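You operate a simulated robot arm through the tools that you are given. There is no shell and no other tool.

Carry out the task below with a simulated robot arm. There is one attempt and no reset: what you move stays moved.

## Task
Sort the four defects on to their fields of the mat.
Fine: black bean, broken bean, rough stone and cream shell; the green bean stays.

Only the result counts: the job must be done as asked and must still hold three seconds after the hand-in. Knocking over, shifting, dropping, spilling or breaking anything else fails it.

## Robot
A 7-joint arm with a three-finger gripper, fixed in place. Base frame: the origin is on the floor under the middle of its stand, x ahead of it, y to its left, z up; the work surface is at about z = 885. Readings come in mm, rad, newtons and seconds.
It reaches about 1342 mm from its shoulder. Its first joint turns from -2.897 to 2.897 rad. Payload 2.69 kg.
The TCP is the grasp point between the finger pads, 30 mm short of the fingertips. In the tool frame z runs along the fingers and y along their closing line. The gripper opens to 128 mm; its body begins 117 mm behind the TCP.
Orientation is that of the tool frame in the base frame, as a unit quaternion [w, x, y, z]. With the fingers straight down and closing along the base's y, the tool's x points along the base's -x, its y along +y and its z along -z.

## Interface
- The arm moves only by the tool apply_moves. Its argument "series" is one flat list of numbers, 6 for each row, row after row: the shift along the tool's x, y, z in units of 30 mm (1.0 is 30 mm), then the turn, a rotation vector about the tool's x, y, z in units of 6 degrees (1.0 is 6 degrees). In form: [tx, ty, tz, wx, wy, wz, tx, ty, tz, wx, wy, wz, ...]. A call has 1 to 20 rows; each row shifts and turns the commanded pose from where the row before left it, along the tool's axes as they then stand. "gripper" is the gripper command, from -1 (shut) to 1 (fully open), values between in proportion, set as the call begins (left out, the last holds). A call with a number of a shift or a turn outside -1 to 1 is refused whole. A row lasts 0.2 s, in which the tool goes at most 50 mm and 0.15 rad; a call with a longer step from one row to the next is refused whole, and so is a gripper value outside its range. Where a pose cannot be reached the arm comes as near as it can. A force on the tool above 40 N (or 10 N above the force at the start of the call, whichever is more), or a blocked arm, ends the call early, and 0.2 s more pass. The fingers move at their own pace (about 127 mm/s each) and stop on an object; they squeeze with about 40 N. The grip force told is the motor's: it shows also when the fingers shut on nothing. Time passes only in rows, and 0.2 s behind the last, so rows that do not move let the fingers close. The reply holds the time, the measured pose of the TCP, the force on the tool along the base axes, the opening and the grip force, in the units named above and with some noise, with the torque about the TCP (base axes, N m) and any sound that the robot's microphone picked up, and new pictures: "show" is both (left out), scene, wrist or none.
- Cameras (640 x 400 px; columns grow to the right, rows downward): "scene" is fixed at [393.7, -641.4, 1444.2]; the picture's right is [0.98, -0.18, 0.00], its down [-0.06, -0.33, -0.94] and it looks along [0.17, 0.92, -0.34] (base axes); focal length 349 px, centre (320, 200). "wrist" rides on the gripper at [58, 54, -131] in the tool frame; the picture's right is [-0.68, 0.74, 0.00], its down [-0.62, -0.57, -0.55] and it looks along [-0.40, -0.37, 0.84] (tool axes); focal length 234 px, centre (320, 200). There is no depth. A picture from a camera that has moved, and an enlarged one, comes with that camera's place and axes in the base frame and with its lens. The place of the scene camera against the robot may be out by one fixed shift of up to 18 mm in any direction.
- raise_lower(by): moves the trunk up (or, below 0, down) by that many mm; the arm rides with it, the base frame stays. It gives what a move gives, with no picture.
- close_up(camera, box): a new picture of the part [left, top, right, bottom] of that camera's present view, enlarged. No time passes.
- close_job(): hands the job in; it is judged then, once.

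Places have to be worked out from the pictures, the camera data and where the tool is seen. Open the gripper and draw the arm clear of the work before you hand the job in, unless the task says otherwise.

The tools are called as name(argument=value, ...) on one line, values as JSON. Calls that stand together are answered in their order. apply_moves: Moves the arm, as the interface text tells. Its arguments: {"type":"object","properties":{"series":{"type":"array"},"gripper":{"type":"number"},"show":{"type":"string","enum":["both","scene","wrist","none"]}},"required":["series"]} The other tools are called the same way: raise_lower (by) moves the trunk up or down; close_up (camera, box) takes an enlarged picture of a part of a camera's view; close_job () hands the job in.

At the start:

```text
time_s: 0.0
ee_pos: [478.8, 554.0, 1093.5]
ee_rot: [0.0, 0.0, 1.0, 0.0]
ft_force: [0.0, -0.5, 0.1]
wrist_torque: [0.01, 0.01, 0.03]
width: 128.0
grasp_force: 0.0
trunk travel left (down, up): [-150.0, 200.0]
```

scene: 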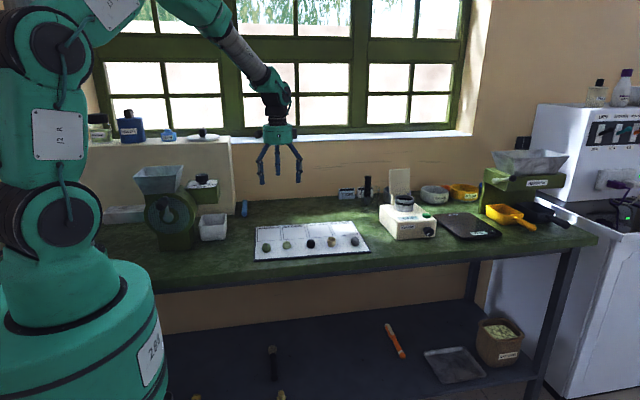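
wrist: 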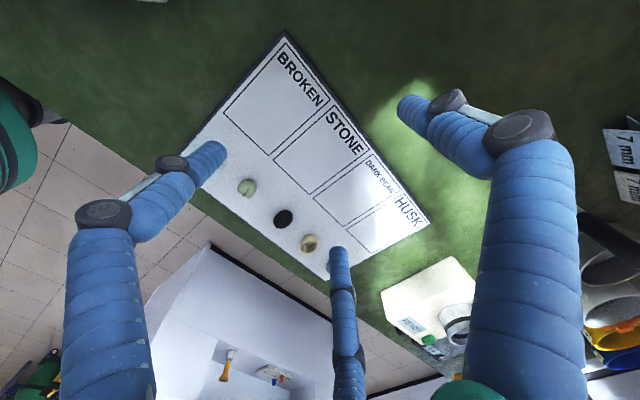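

I'll start by looking more closely at the mat in both views, since five small items and the labelled fields are visible there.

close_up(camera="scene", box=[240, 210, 380, 270])

close_up(camera="wrist", box=[180, 20, 440, 280])

```text
4.57 times, centred on (310, 240) of scene
camera zoom: at [393.7, -641.4, 1444.2], right [0.98, -0.18, 0.0], down [-0.06, -0.33, -0.94], along [0.17, 0.92, -0.34], focal length 1596 px, centre (366, 17)
```

zoom: 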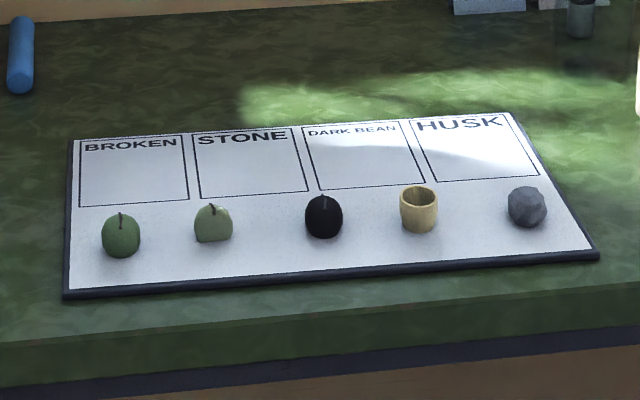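

```text
1.54 times, centred on (310, 150) of wrist
camera zoom: at [421.8, 607.3, 1225.1], right [0.68, 0.74, 0.0], down [0.62, -0.57, 0.55], along [0.4, -0.37, -0.84], focal length 360 px, centre (335, 277)
```

zoom: 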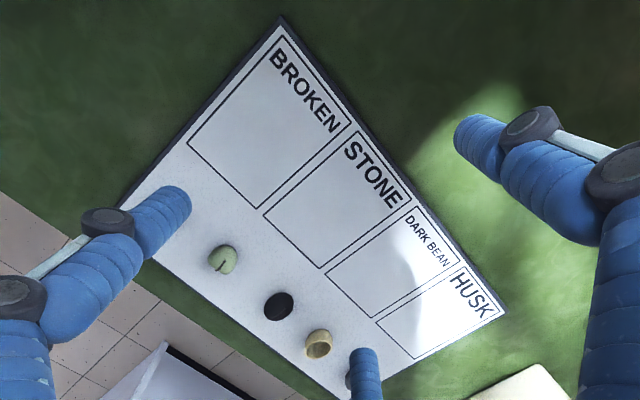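

The wrist view gives, left to right, green bean, broken bean (cut one), black bean, cream shell and stone at about y=390, with the black bean near (561, 392) and the fields around y=515. I'll hover over the black bean with a partly closed gripper to check the finger geometry and refine its place.

apply_moves(series=[-0.457, -0.9, 0.297, 0, 0, 0, -0.457, -0.9, 0.297, 0, 0, 0, -0.457, -0.9, 0.297, 0, 0, 0, -0.457, -0.9, 0.297, 0, 0, 0, -0.457, -0.9, 0.297, 0, 0, 0, -0.457, -0.9, 0.297, 0, 0, 0, 0, 0, 0, 0, 0, 0], gripper=-0.2, show="both")

```text
time_s: 1.6
ee_pos: [562.3, 389.5, 1041.3]
ee_rot: [0.0, -0.001, 1.0, 0.0]
ft_force: [0.0, 0.3, -0.3]
wrist_torque: [0.08, 0.01, -0.01]
width: 51.4
grasp_force: 0.0
trunk travel left (down, up): [-150.0, 200.0]
camera wrist: at [503.9, 444.0, 1172.2], right [0.68, 0.74, 0.0], down [0.62, -0.57, 0.55], along [0.4, -0.37, -0.84], focal length 234 px, centre (320, 200)
```

scene: 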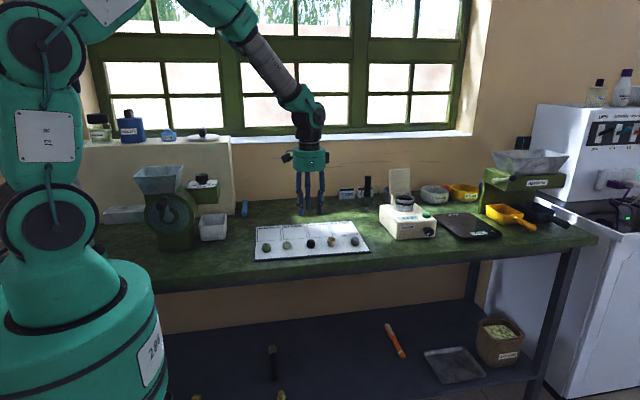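
wrist: 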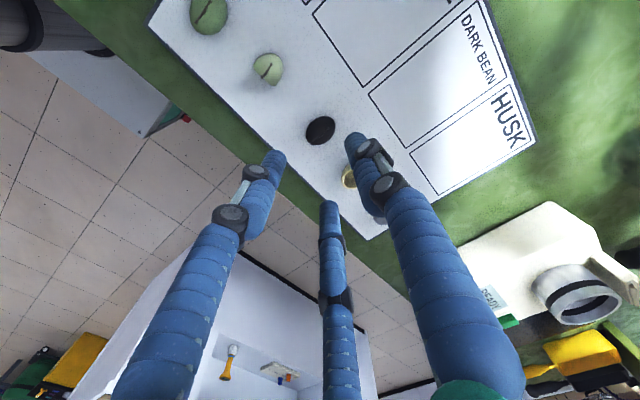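

The fingers close radially (three at 120°), and the black bean appears nearly right under the TCP at about (561, 390). I'll zoom in to refine its centre and height.

close_up(camera="wrist", box=[240, 80, 400, 180])

close_up(camera="scene", box=[280, 160, 370, 260])

```text
4.00 times, centred on (320, 130) of wrist
camera zoom: at [503.9, 444.0, 1172.2], right [0.68, 0.74, 0.0], down [0.62, -0.57, 0.55], along [0.4, -0.37, -0.84], focal length 937 px, centre (320, 480)
```

zoom: 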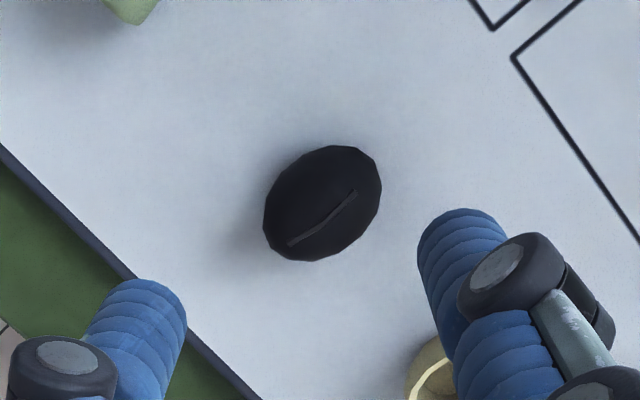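

```text
4.00 times, centred on (325, 210) of scene
camera zoom: at [393.7, -641.4, 1444.2], right [0.98, -0.18, 0.0], down [-0.06, -0.33, -0.94], along [0.17, 0.92, -0.34], focal length 1396 px, centre (300, 160)
```

zoom: 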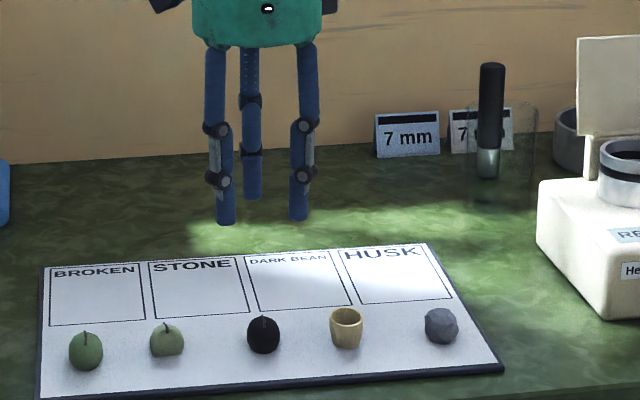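

The black bean lies at about (562.5, 390), within a millimetre of the TCP. The fingertips are about 30 mm below the TCP, so I'll lower to around z=932 and check the clearance before closing.

apply_moves(series=[0, 0, 0.6, 0, 0, 0, 0, 0, 0.6, 0, 0, 0, 0, 0, 0.6, 0, 0, 0, 0, 0, 0.6, 0, 0, 0, 0, 0, 0.6, 0, 0, 0, 0, 0, 0.6, 0, 0, 0, 0, 0, 0, 0, 0, 0], gripper=-0.2, show="both")

close_up(camera="scene", box=[290, 200, 350, 260])

```text
time_s: 3.2
ee_pos: [561.9, 391.3, 932.4]
ee_rot: [0.0, 0.0, 1.0, 0.0]
ft_force: [-0.1, -0.2, 0.2]
wrist_torque: [0.0, 0.03, 0.01]
width: 51.4
grasp_force: 0.0
trunk travel left (down, up): [-150.0, 200.0]
camera wrist: at [504.3, 445.5, 1063.9], right [0.68, 0.74, 0.0], down [0.62, -0.57, 0.55], along [0.4, -0.37, -0.84], focal length 234 px, centre (320, 200)
```

scene: 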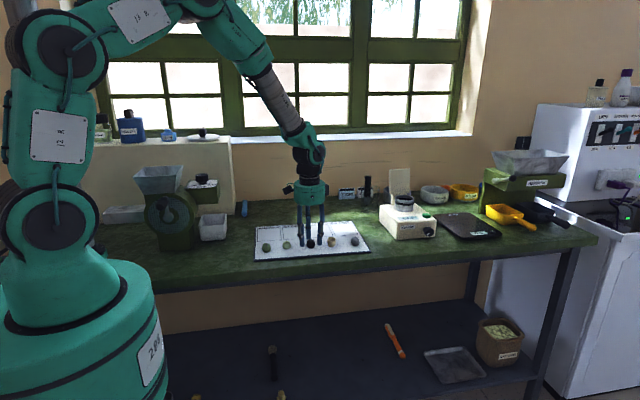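
wrist: 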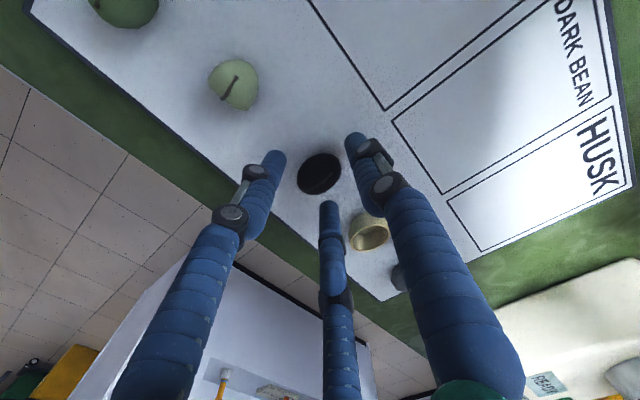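

```text
6.67 times, centred on (320, 230) of scene
camera zoom: at [393.7, -641.4, 1444.2], right [0.98, -0.18, 0.0], down [-0.06, -0.33, -0.94], along [0.17, 0.92, -0.34], focal length 2327 px, centre (320, 0)
```

zoom: 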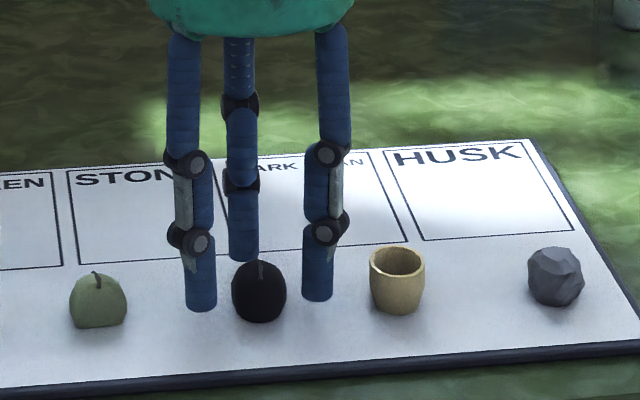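

The bean sits centred between the tips with about 12 mm left to the mat. I'll lower 8 mm more to z≈924 and close on it.

apply_moves(series=[0, 0, 0.14, 0, 0, 0, 0, 0, 0.14, 0, 0, 0, 0, 0, 0, 0, 0, 0], gripper=-0.2, show="wrist")

```text
time_s: 4.0
ee_pos: [561.2, 391.1, 923.7]
ee_rot: [0.0, 0.0, 1.0, 0.0]
ft_force: [-0.1, 0.0, 0.8]
wrist_torque: [0.0, 0.02, 0.03]
width: 51.4
grasp_force: 0.1
trunk travel left (down, up): [-150.0, 200.0]
camera wrist: at [504.4, 445.1, 1055.3], right [0.68, 0.74, 0.0], down [0.62, -0.57, 0.55], along [0.4, -0.37, -0.84], focal length 234 px, centre (320, 200)
```

wrist: 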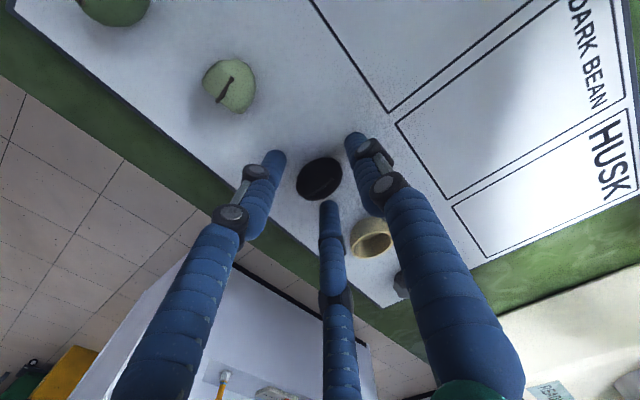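

No contact with the mat at z≈924, and the bean is between the fingers. I'll close the gripper now and wait for it to settle.

apply_moves(series=[0, 0, 0, 0, 0, 0, 0, 0, 0, 0, 0, 0, 0, 0, 0, 0, 0, 0], gripper=-0.7, show="both")

close_up(camera="scene", box=[290, 200, 350, 260])

```text
time_s: 4.8
ee_pos: [562.2, 391.5, 923.5]
ee_rot: [0.0, 0.0, 1.0, 0.0]
ft_force: [-0.4, -0.3, 0.2]
wrist_torque: [0.01, 0.0, 0.03]
width: 28.6
grasp_force: 40.2
trunk travel left (down, up): [-150.0, 200.0]
camera wrist: at [504.3, 445.1, 1055.4], right [0.68, 0.74, 0.0], down [0.62, -0.57, 0.55], along [0.4, -0.37, -0.84], focal length 234 px, centre (320, 200)
```

scene: 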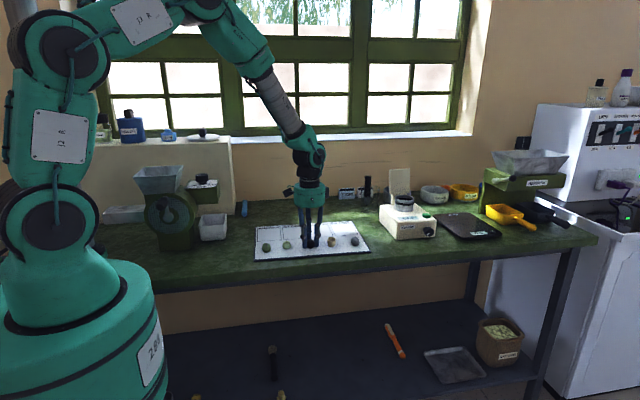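
wrist: 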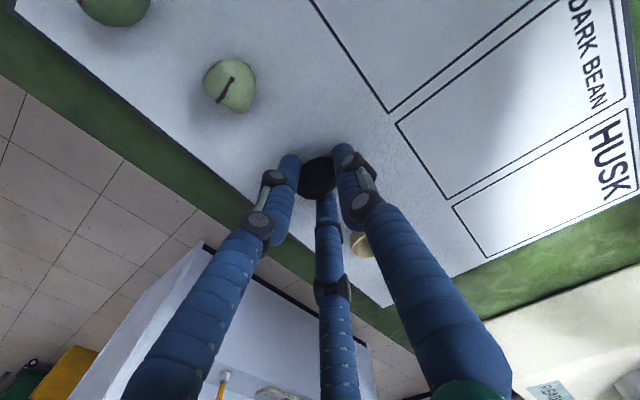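

```text
6.67 times, centred on (320, 230) of scene
camera zoom: at [393.7, -641.4, 1444.2], right [0.98, -0.18, 0.0], down [-0.06, -0.33, -0.94], along [0.17, 0.92, -0.34], focal length 2327 px, centre (320, 0)
```

zoom: 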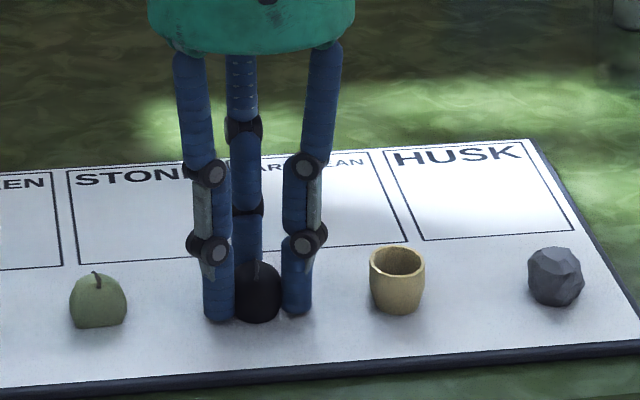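

Gripped at 28.6 mm width with 40 N. I'll lift 60 mm and carry the bean towards the DARK BEAN field, which I judge to span x≈571–655, y≈453–574, centred near (613, 511).

apply_moves(series=[0, 0, -0.4, 0, 0, 0, 0, 0, -0.8, 0, 0, 0, 0, 0, -0.8, 0, 0, 0, -0.283, 0.667, 0, 0, 0, 0, -0.283, 0.667, 0, 0, 0, 0, -0.283, 0.667, 0, 0, 0, 0, -0.283, 0.667, 0, 0, 0, 0, -0.283, 0.667, 0, 0, 0, 0, -0.283, 0.667, 0, 0, 0, 0, 0, 0, 0, 0, 0, 0], gripper=-0.7, show="both")

close_up(camera="scene", box=[250, 200, 370, 270])

```text
time_s: 7.0
ee_pos: [613.1, 512.0, 985.5]
ee_rot: [0.0, 0.0, 1.0, 0.0]
ft_force: [0.0, 0.8, -0.4]
wrist_torque: [-0.01, -0.02, -0.01]
width: 28.5
grasp_force: 40.2
trunk travel left (down, up): [-150.0, 200.0]
camera wrist: at [554.8, 565.7, 1116.1], right [0.68, 0.74, 0.0], down [0.62, -0.57, 0.55], along [0.4, -0.37, -0.84], focal length 234 px, centre (320, 200)
```

scene: 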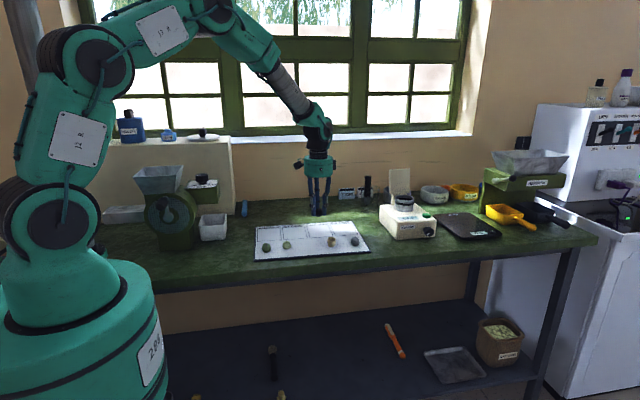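
wrist: 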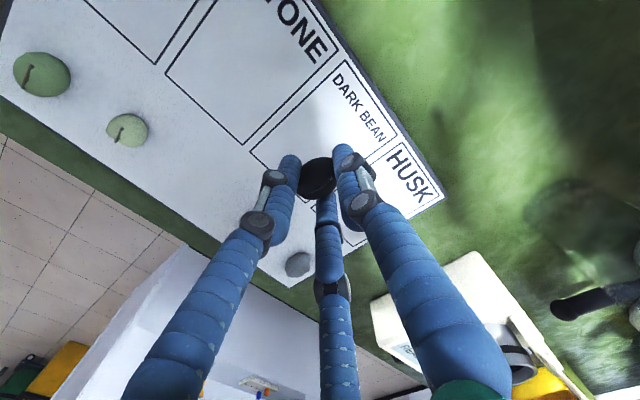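

```text
5.33 times, centred on (310, 235) of scene
camera zoom: at [393.7, -641.4, 1444.2], right [0.98, -0.18, 0.0], down [-0.06, -0.33, -0.94], along [0.17, 0.92, -0.34], focal length 1862 px, centre (373, 13)
```

zoom: 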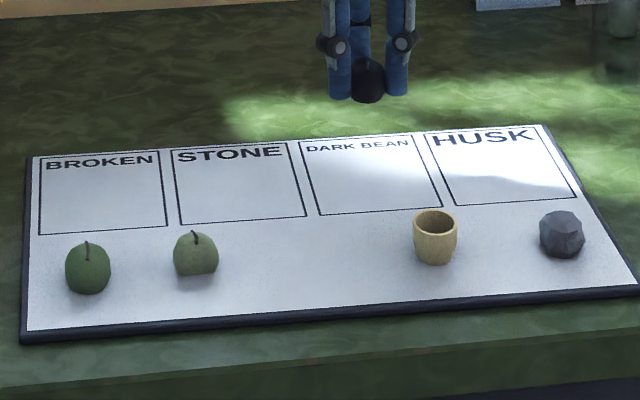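

The bean is held above the DARK BEAN field, whose centre I refine to about (615, 512). I'll lower it to the same height at which it was gripped, then open to about 51 mm.

apply_moves(series=[-0.05, 0, 0.45, 0, 0, 0, 0, 0, 0.45, 0, 0, 0, 0, 0, 0.45, 0, 0, 0, 0, 0, 0.45, 0, 0, 0, 0, 0, 0.08, 0, 0, 0, 0, 0, 0.08, 0, 0, 0, 0, 0, 0.08, 0, 0, 0, 0, 0, 0, 0, 0, 0], gripper=-0.7, show="none")

```text
time_s: 8.8
ee_pos: [614.8, 511.1, 924.4]
ee_rot: [0.001, 0.0, 1.0, 0.0]
ft_force: [-0.1, -1.3, 6.8]
wrist_torque: [-0.02, 0.01, -0.03]
width: 28.0
grasp_force: 39.9
trunk travel left (down, up): [-150.0, 200.0]
```

A light contact force of about 7 N shows the bean is resting on the mat. I'll open gently now.

apply_moves(series=[0, 0, -0.03, 0, 0, 0, 0, 0, 0, 0, 0, 0, 0, 0, 0, 0, 0, 0], gripper=-0.2, show="both")

```text
time_s: 9.6
ee_pos: [614.1, 511.3, 924.0]
ee_rot: [0.001, 0.0, 1.0, 0.0]
ft_force: [0.5, 0.5, -0.2]
wrist_torque: [-0.02, -0.04, 0.02]
width: 51.1
grasp_force: 0.1
trunk travel left (down, up): [-150.0, 200.0]
camera wrist: at [556.4, 565.3, 1055.1], right [0.68, 0.74, 0.0], down [0.62, -0.57, 0.55], along [0.4, -0.37, -0.84], focal length 234 px, centre (320, 200)
```

scene: 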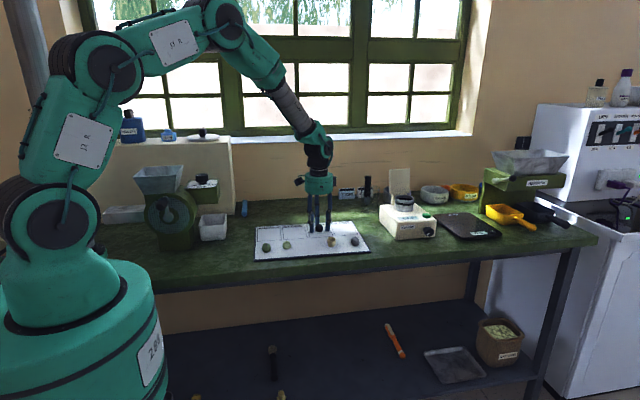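
wrist: 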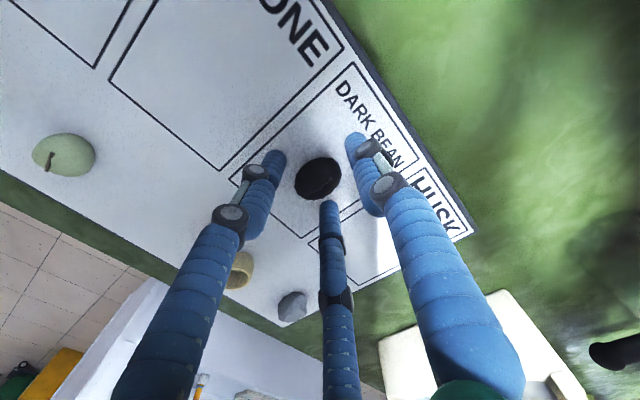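

The black bean is released in its field. I'll rise clear and go to hover over the broken bean, judged near (482.5, 394).

apply_moves(series=[0, 0, -0.5, 0, 0, 0, 0, 0, -1, 0, 0, 0, 0, 0, -1, 0, 0, 0, 0.73, -0.65, 0, 0, 0, 0, 0.73, -0.65, 0, 0, 0, 0, 0.73, -0.65, 0, 0, 0, 0, 0.73, -0.65, 0, 0, 0, 0, 0.73, -0.65, 0, 0, 0, 0, 0.73, -0.65, 0, 0, 0, 0, 0, 0, 0, 0, 0, 0], gripper=-0.2, show="both")

close_up(camera="wrist", box=[240, 80, 400, 180])

close_up(camera="scene", box=[250, 200, 370, 270])

```text
time_s: 11.8
ee_pos: [483.7, 394.1, 998.0]
ee_rot: [0.0, 0.001, 1.0, 0.0]
ft_force: [0.4, -0.9, 1.3]
wrist_torque: [0.01, -0.02, -0.02]
width: 51.3
grasp_force: 0.1
trunk travel left (down, up): [-150.0, 200.0]
camera wrist: at [425.1, 448.5, 1129.1], right [0.68, 0.74, 0.0], down [0.62, -0.57, 0.55], along [0.4, -0.37, -0.84], focal length 234 px, centre (320, 200)
```

scene: 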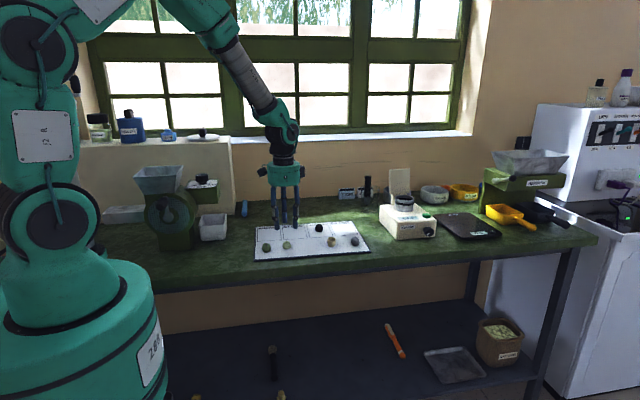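
wrist: 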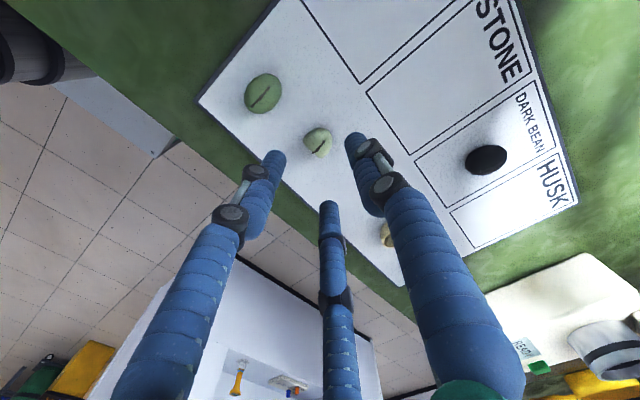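

```text
4.00 times, centred on (320, 130) of wrist
camera zoom: at [425.1, 448.5, 1129.1], right [0.68, 0.74, 0.0], down [0.62, -0.57, 0.55], along [0.4, -0.37, -0.84], focal length 937 px, centre (320, 480)
```

zoom: 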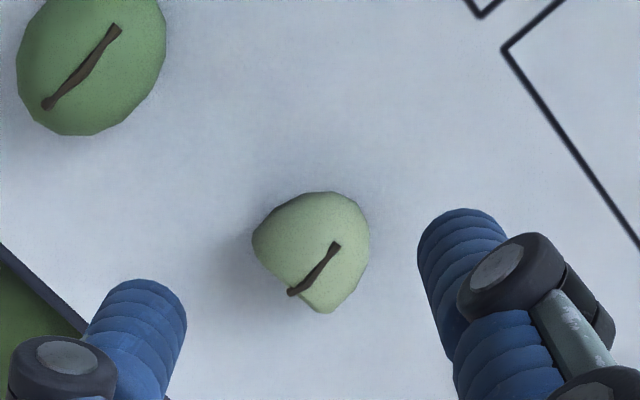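

```text
5.33 times, centred on (310, 235) of scene
camera zoom: at [393.7, -641.4, 1444.2], right [0.98, -0.18, 0.0], down [-0.06, -0.33, -0.94], along [0.17, 0.92, -0.34], focal length 1862 px, centre (373, 13)
```

zoom: 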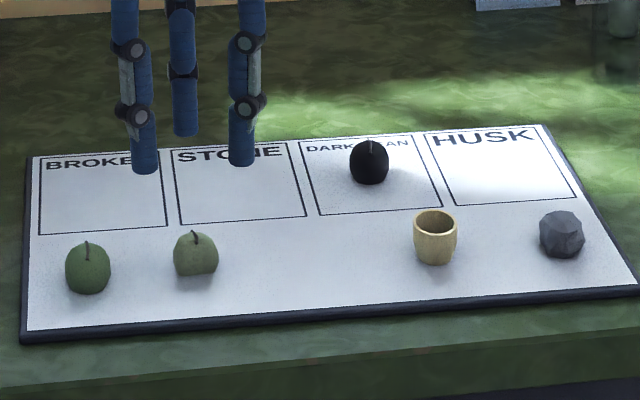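

The broken bean is near (482, 393) and appears cut flat on its -y side. I'll zoom in on it in both views to decide how the three fingers should meet it.

close_up(camera="scene", box=[270, 230, 306, 254])

close_up(camera="wrist", box=[295, 115, 345, 170])

```text
16.00 times, centred on (288, 242) of scene
camera zoom: at [393.7, -641.4, 1444.2], right [0.98, -0.18, 0.0], down [-0.06, -0.33, -0.94], along [0.17, 0.92, -0.34], focal length 5584 px, centre (832, -472)
```

zoom: 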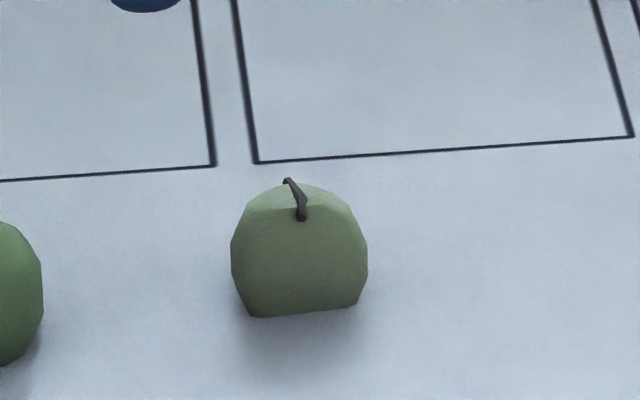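

```text
7.27 times, centred on (320, 142) of wrist
camera zoom: at [425.1, 448.5, 1129.1], right [0.68, 0.74, 0.0], down [0.62, -0.57, 0.55], along [0.4, -0.37, -0.84], focal length 1703 px, centre (320, 618)
```

zoom: 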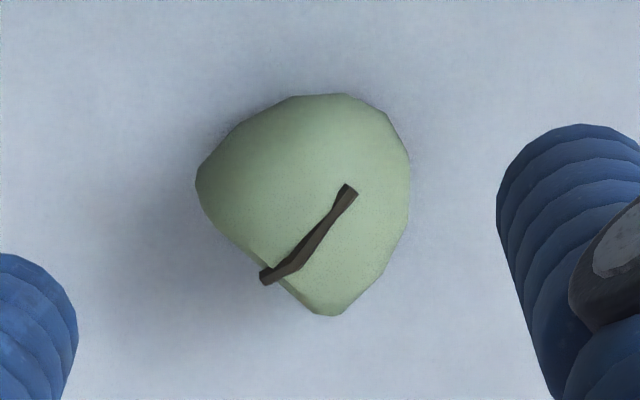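

The broken bean is a half bean with its flat cut facing -y at y≈384.5 and its round side to about y=408. I'll turn the tool 60° about its axis so that one finger presses the flat cut and two press the round side, and centre on about (482.5, 396).

apply_moves(series=[0.02, 0.06, 0, 0, 0, 1, 0, 0, 0, 0, 0, 1, 0, 0, 0, 0, 0, 1, 0, 0, 0, 0, 0, 1, 0, 0, 0, 0, 0, 1, 0, 0, 0, 0, 0, 1, 0, 0, 0, 0, 0, 1, 0, 0, 0, 0, 0, 1, 0, 0, 0, 0, 0, 1, 0, 0, 0, 0, 0, 1, 0, 0, 0, 0, 0, 0], gripper=-0.2, show="both")

close_up(camera="wrist", box=[240, 80, 400, 180])

```text
time_s: 14.2
ee_pos: [482.1, 396.5, 999.6]
ee_rot: [0.0, 0.5, 0.866, 0.0]
ft_force: [0.0, 0.2, -0.8]
wrist_torque: [-0.02, 0.0, -0.01]
width: 51.4
grasp_force: 0.1
trunk travel left (down, up): [-150.0, 200.0]
camera wrist: at [500.4, 473.9, 1130.0], right [0.98, -0.22, 0.0], down [-0.18, -0.82, 0.55], along [-0.12, -0.54, -0.84], focal length 234 px, centre (320, 200)
```

scene: 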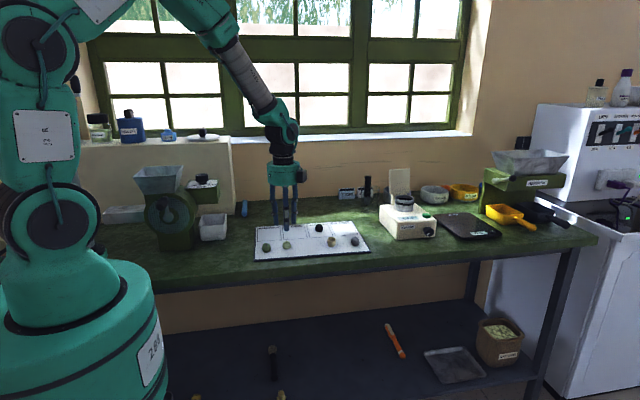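
wrist: 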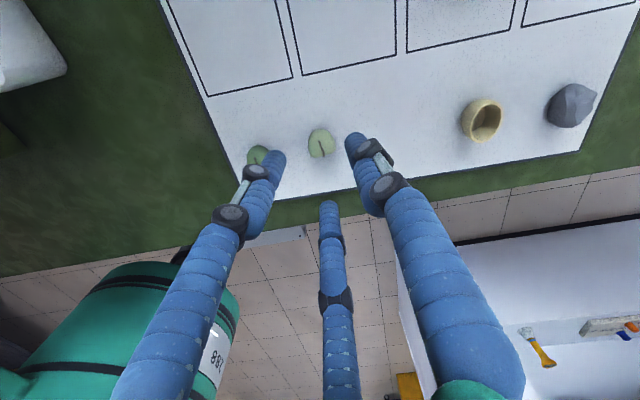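

```text
4.00 times, centred on (320, 130) of wrist
camera zoom: at [500.4, 473.9, 1130.0], right [0.98, -0.22, 0.0], down [-0.18, -0.82, 0.55], along [-0.12, -0.54, -0.84], focal length 937 px, centre (320, 480)
```

zoom: 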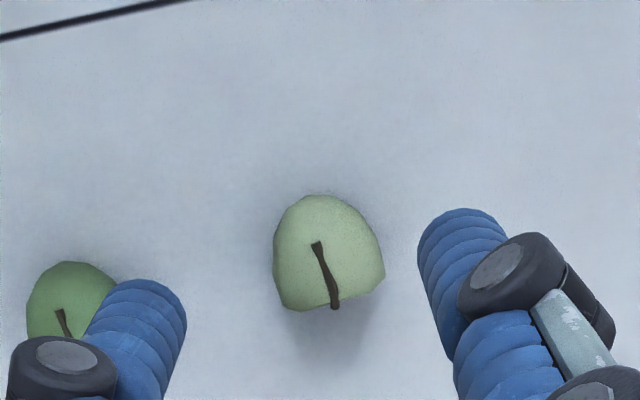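

The turn worked, and from this side the half bean spans x≈470–497 and y≈385.5–409.5, with the green bean clear of the left finger. I'll nudge about 1 mm and lower to z≈924.

apply_moves(series=[0.012, 0.046, 0.6, 0, 0, 0, 0, 0, 0.6, 0, 0, 0, 0, 0, 0.6, 0, 0, 0, 0, 0, 0.5, 0, 0, 0, 0, 0, 0.2, 0, 0, 0, 0, 0, 0, 0, 0, 0], gripper=-0.2, show="both")

close_up(camera="scene", box=[255, 210, 315, 260])

close_up(camera="wrist", box=[220, 110, 400, 220])

```text
time_s: 15.6
ee_pos: [483.3, 395.8, 922.9]
ee_rot: [0.0, 0.5, 0.866, 0.0]
ft_force: [0.4, 0.4, -0.4]
wrist_torque: [-0.04, 0.02, 0.01]
width: 51.0
grasp_force: 0.1
trunk travel left (down, up): [-150.0, 200.0]
camera wrist: at [501.5, 475.0, 1055.4], right [0.98, -0.22, 0.0], down [-0.18, -0.82, 0.55], along [-0.12, -0.54, -0.84], focal length 234 px, centre (320, 200)
```

scene: 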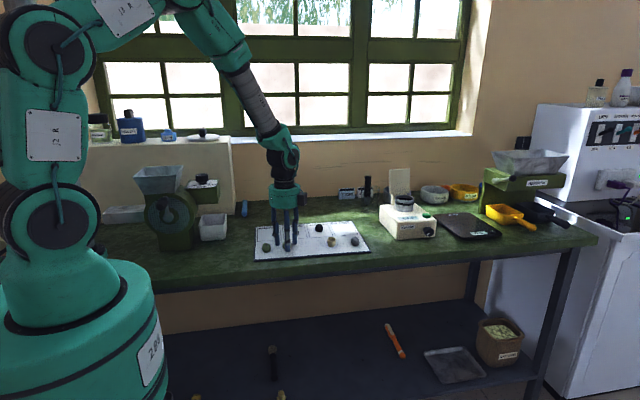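
wrist: 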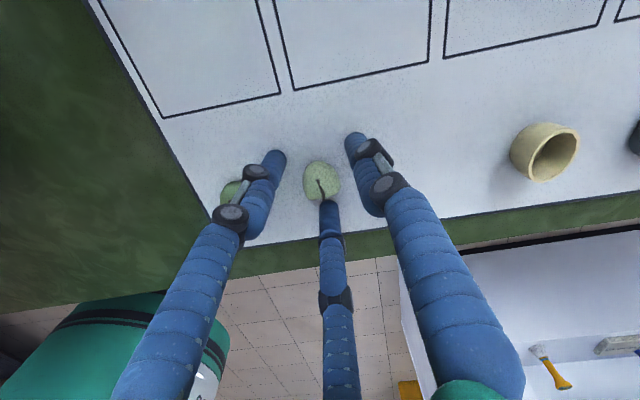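

```text
8.00 times, centred on (285, 235) of scene
camera zoom: at [393.7, -641.4, 1444.2], right [0.98, -0.18, 0.0], down [-0.06, -0.33, -0.94], along [0.17, 0.92, -0.34], focal length 2792 px, centre (600, -80)
```

zoom: 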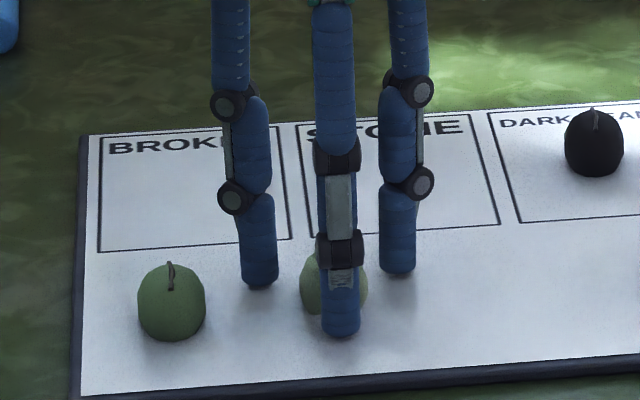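

```text
3.56 times, centred on (310, 165) of wrist
camera zoom: at [501.5, 475.0, 1055.4], right [0.98, -0.22, 0.0], down [-0.18, -0.82, 0.55], along [-0.12, -0.54, -0.84], focal length 833 px, centre (356, 324)
```

zoom: 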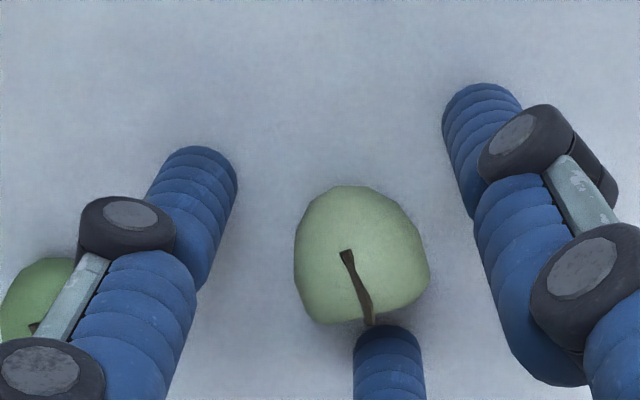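

The half bean is between the fingers with the front finger facing its cut. I'll close now.

apply_moves(series=[0, 0, 0, 0, 0, 0, 0, 0, 0, 0, 0, 0, 0, 0, 0, 0, 0, 0, 0, 0, 0, 0, 0, 0], gripper=-0.8, show="wrist")

close_up(camera="wrist", box=[220, 110, 400, 220])

close_up(camera="scene", box=[255, 210, 315, 260])

```text
time_s: 16.6
ee_pos: [482.8, 396.7, 923.7]
ee_rot: [0.0, 0.5, 0.866, 0.001]
ft_force: [-1.2, 0.2, 0.0]
wrist_torque: [0.03, 0.0, 0.01]
width: 21.6
grasp_force: 39.8
trunk travel left (down, up): [-150.0, 200.0]
camera wrist: at [501.3, 474.8, 1055.5], right [0.98, -0.22, 0.0], down [-0.18, -0.82, 0.55], along [-0.12, -0.54, -0.84], focal length 234 px, centre (320, 200)
```

wrist: 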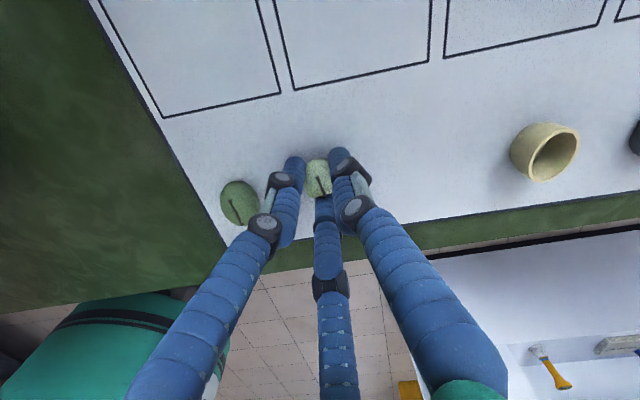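

```text
3.56 times, centred on (310, 165) of wrist
camera zoom: at [501.3, 474.8, 1055.5], right [0.98, -0.22, 0.0], down [-0.18, -0.82, 0.55], along [-0.12, -0.54, -0.84], focal length 833 px, centre (356, 324)
```

zoom: 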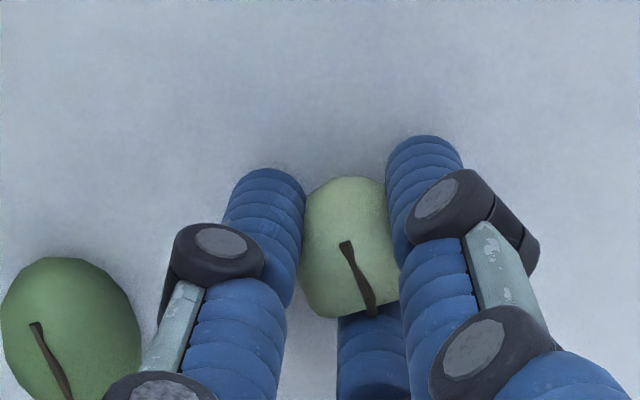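

```text
8.00 times, centred on (285, 235) of scene
camera zoom: at [393.7, -641.4, 1444.2], right [0.98, -0.18, 0.0], down [-0.06, -0.33, -0.94], along [0.17, 0.92, -0.34], focal length 2792 px, centre (600, -80)
```

zoom: 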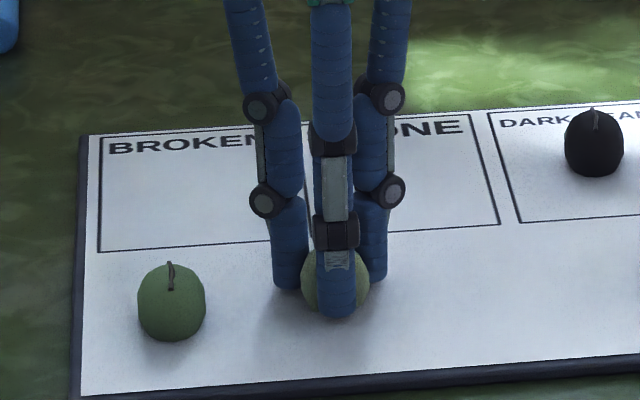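

Gripped at 21.6 mm with 40 N, and the green bean looks untouched. I'll lift 60 mm and carry the half bean to above the BROKEN field's centre, judged at about (431, 515).

apply_moves(series=[0, 0, -0.4, 0, 0, 0, 0, 0, -0.8, 0, 0, 0, 0, 0, -0.8, 0, 0, 0, 0.709, 0.074, 0, 0, 0, 0, 0.709, 0.074, 0, 0, 0, 0, 0.709, 0.074, 0, 0, 0, 0, 0.709, 0.074, 0, 0, 0, 0, 0.709, 0.074, 0, 0, 0, 0, 0.709, 0.074, 0, 0, 0, 0, 0, 0, 0, 0, 0, 0], gripper=-0.8, show="both")

close_up(camera="scene", box=[240, 190, 360, 270])

```text
time_s: 18.8
ee_pos: [430.6, 515.2, 983.4]
ee_rot: [0.0, 0.501, 0.866, 0.0]
ft_force: [-0.7, 0.7, -0.9]
wrist_torque: [-0.03, 0.01, 0.02]
width: 21.7
grasp_force: 40.0
trunk travel left (down, up): [-150.0, 200.0]
camera wrist: at [448.9, 592.6, 1114.6], right [0.98, -0.22, 0.0], down [-0.18, -0.82, 0.55], along [-0.12, -0.54, -0.84], focal length 234 px, centre (320, 200)
```

scene: 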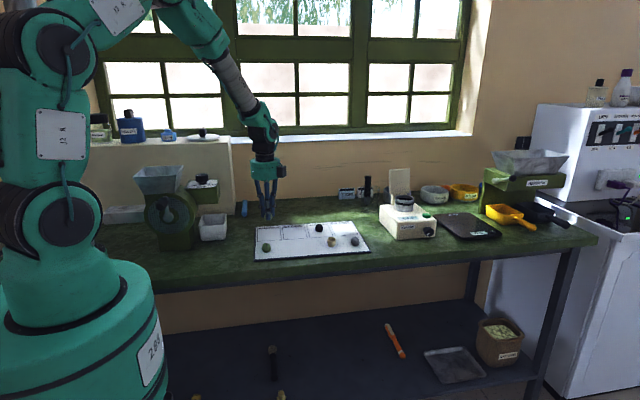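
wrist: 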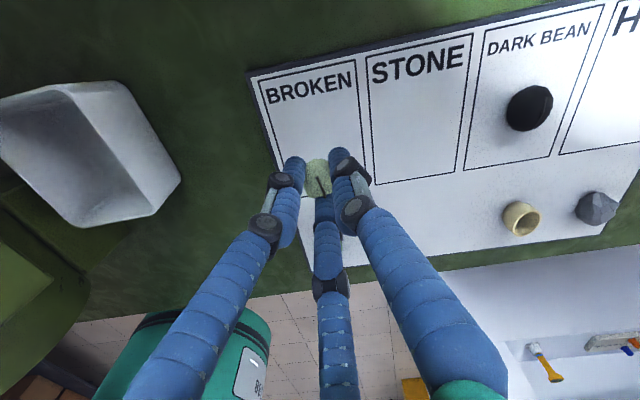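

```text
5.00 times, centred on (300, 230) of scene
camera zoom: at [393.7, -641.4, 1444.2], right [0.98, -0.18, 0.0], down [-0.06, -0.33, -0.94], along [0.17, 0.92, -0.34], focal length 1745 px, centre (420, 50)
```

zoom: 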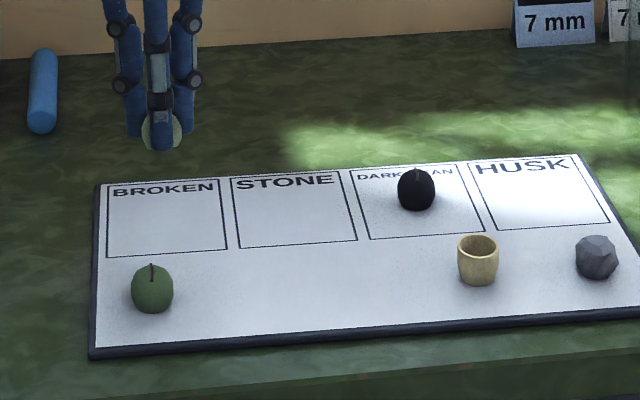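

The half bean hangs over the BROKEN field, which spans about x 389–475, y 457–578. I'll lower it to the grip height and check for light contact.

apply_moves(series=[0, 0, 0.45, 0, 0, 0, 0, 0, 0.45, 0, 0, 0, 0, 0, 0.45, 0, 0, 0, 0, 0, 0.45, 0, 0, 0, 0, 0, 0.09, 0, 0, 0, 0, 0, 0.09, 0, 0, 0, 0, 0, 0, 0, 0, 0], gripper=-0.8, show="none")

close_up(camera="scene", box=[240, 190, 320, 260])

```text
time_s: 20.4
ee_pos: [430.8, 513.6, 924.6]
ee_rot: [0.001, 0.501, 0.866, 0.001]
ft_force: [-0.1, -0.4, -0.3]
wrist_torque: [0.01, -0.01, 0.02]
width: 21.5
grasp_force: 40.4
trunk travel left (down, up): [-150.0, 200.0]
```

```text
5.71 times, centred on (280, 225) of scene
camera zoom: at [393.7, -641.4, 1444.2], right [0.98, -0.18, 0.0], down [-0.06, -0.33, -0.94], along [0.17, 0.92, -0.34], focal length 1994 px, centre (549, 57)
```

zoom: 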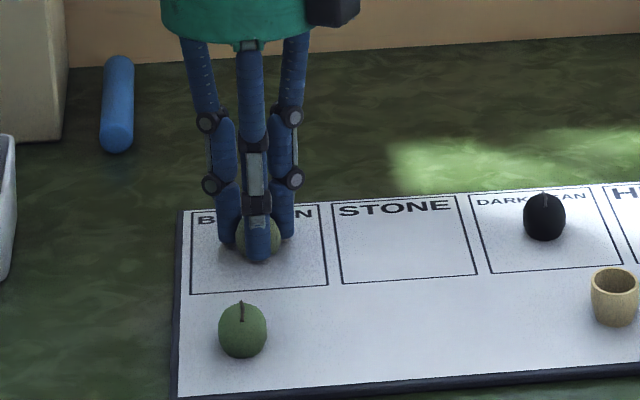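

No contact force yet, so the bean is still a hair above the mat. I'll ease down another millimetre and watch the force.

apply_moves(series=[0, 0, 0.03, 0, 0, 0, 0, 0, 0, 0, 0, 0], gripper=-0.8, show="none")

```text
time_s: 21.0
ee_pos: [431.6, 514.0, 923.8]
ee_rot: [0.0, 0.5, 0.866, 0.0]
ft_force: [0.1, -0.1, -0.1]
wrist_torque: [-0.01, 0.01, -0.01]
width: 21.4
grasp_force: 40.3
trunk travel left (down, up): [-150.0, 200.0]
```

Still no contact; I'll ease down another 1.2 mm in small steps.

apply_moves(series=[0, 0, 0.02, 0, 0, 0, 0, 0, 0.02, 0, 0, 0, 0, 0, 0, 0, 0, 0], gripper=-0.8, show="none")

```text
time_s: 21.8
ee_pos: [430.4, 515.0, 923.2]
ee_rot: [0.002, 0.5, 0.866, 0.001]
ft_force: [0.5, -0.6, 8.4]
wrist_torque: [-0.02, 0.0, 0.0]
width: 21.4
grasp_force: 40.0
trunk travel left (down, up): [-150.0, 200.0]
```

Contact of about 8 N: the half bean is on the mat. I'll release it by opening to 51 mm.

apply_moves(series=[0, 0, -0.02, 0, 0, 0, 0, 0, 0, 0, 0, 0, 0, 0, 0, 0, 0, 0], gripper=-0.2, show="both")

close_up(camera="wrist", box=[220, 110, 400, 220])

```text
time_s: 22.6
ee_pos: [431.1, 514.6, 922.8]
ee_rot: [0.0, 0.5, 0.866, 0.0]
ft_force: [0.2, 0.2, 0.2]
wrist_torque: [-0.01, -0.01, 0.01]
width: 51.2
grasp_force: 0.0
trunk travel left (down, up): [-150.0, 200.0]
camera wrist: at [448.8, 592.4, 1054.2], right [0.98, -0.22, 0.0], down [-0.18, -0.82, 0.55], along [-0.12, -0.54, -0.84], focal length 234 px, centre (320, 200)
```

scene: 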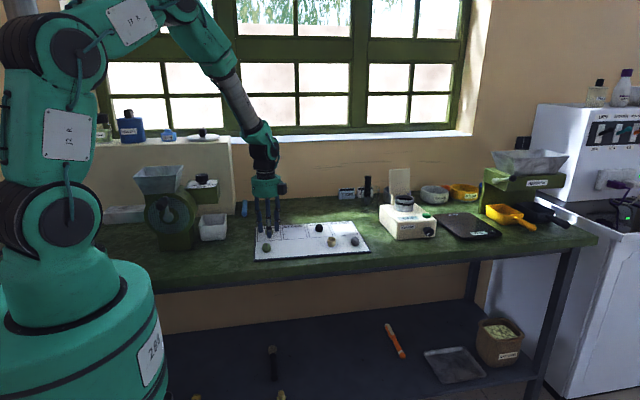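
wrist: 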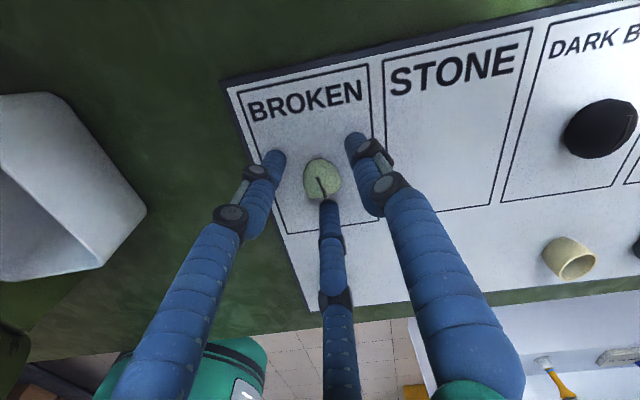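

```text
3.56 times, centred on (310, 165) of wrist
camera zoom: at [448.8, 592.4, 1054.2], right [0.98, -0.22, 0.0], down [-0.18, -0.82, 0.55], along [-0.12, -0.54, -0.84], focal length 833 px, centre (356, 324)
```

zoom: 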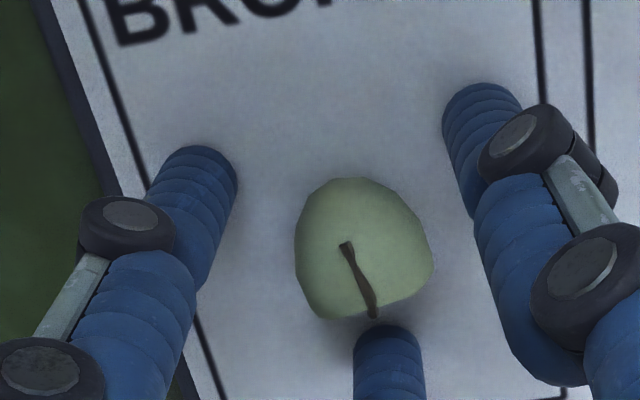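

The half bean stands well inside the BROKEN field. I'll rise and travel to hover above the stone, judged near (714, 382).

apply_moves(series=[0, 0, -0.5, 0, 0, 0, 0, 0, -1, 0, 0, 0, 0, 0, -1, 0, 0, 0, -0.775, 0.543, 0, 0, 0, 0, -0.775, 0.543, 0, 0, 0, 0, -0.775, 0.543, 0, 0, 0, 0, -0.775, 0.543, 0, 0, 0, 0, -0.775, 0.543, 0, 0, 0, 0, -0.775, 0.543, 0, 0, 0, 0, -0.775, 0.543, 0, 0, 0, 0, -0.775, 0.543, 0, 0, 0, 0, -0.775, 0.543, 0, 0, 0, 0, -0.775, 0.543, 0, 0, 0, 0, -0.775, 0.543, 0, 0, 0, 0, 0, 0, 0, 0, 0, 0], gripper=-0.2, show="both")

close_up(camera="wrist", box=[240, 80, 400, 180])

close_up(camera="scene", box=[250, 200, 370, 270])

```text
time_s: 25.8
ee_pos: [713.9, 382.3, 996.6]
ee_rot: [-0.001, 0.5, 0.866, 0.0]
ft_force: [0.0, -0.1, -0.8]
wrist_torque: [0.03, 0.02, -0.03]
width: 51.2
grasp_force: 0.1
trunk travel left (down, up): [-150.0, 200.0]
camera wrist: at [732.0, 460.6, 1128.4], right [0.98, -0.22, 0.0], down [-0.18, -0.82, 0.55], along [-0.12, -0.54, -0.84], focal length 234 px, centre (320, 200)
```

scene: 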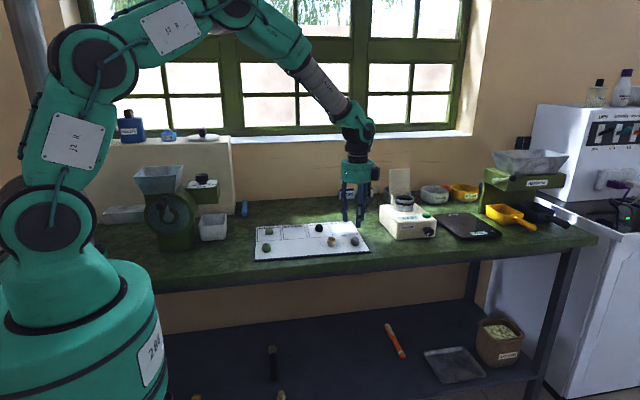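
wrist: 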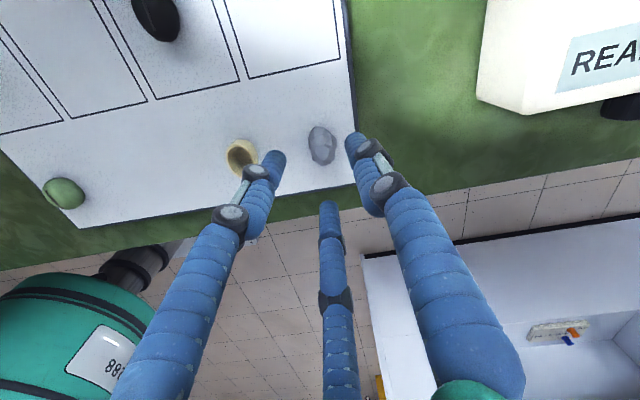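

```text
4.00 times, centred on (320, 130) of wrist
camera zoom: at [732.0, 460.6, 1128.4], right [0.98, -0.22, 0.0], down [-0.18, -0.82, 0.55], along [-0.12, -0.54, -0.84], focal length 937 px, centre (320, 480)
```

zoom: 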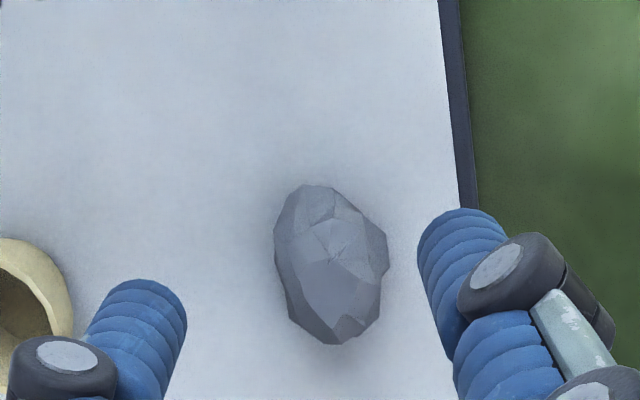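

```text
5.33 times, centred on (310, 235) of scene
camera zoom: at [393.7, -641.4, 1444.2], right [0.98, -0.18, 0.0], down [-0.06, -0.33, -0.94], along [0.17, 0.92, -0.34], focal length 1862 px, centre (373, 13)
```

zoom: 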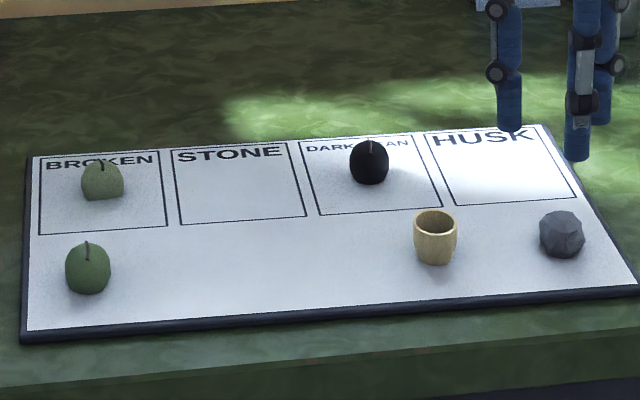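

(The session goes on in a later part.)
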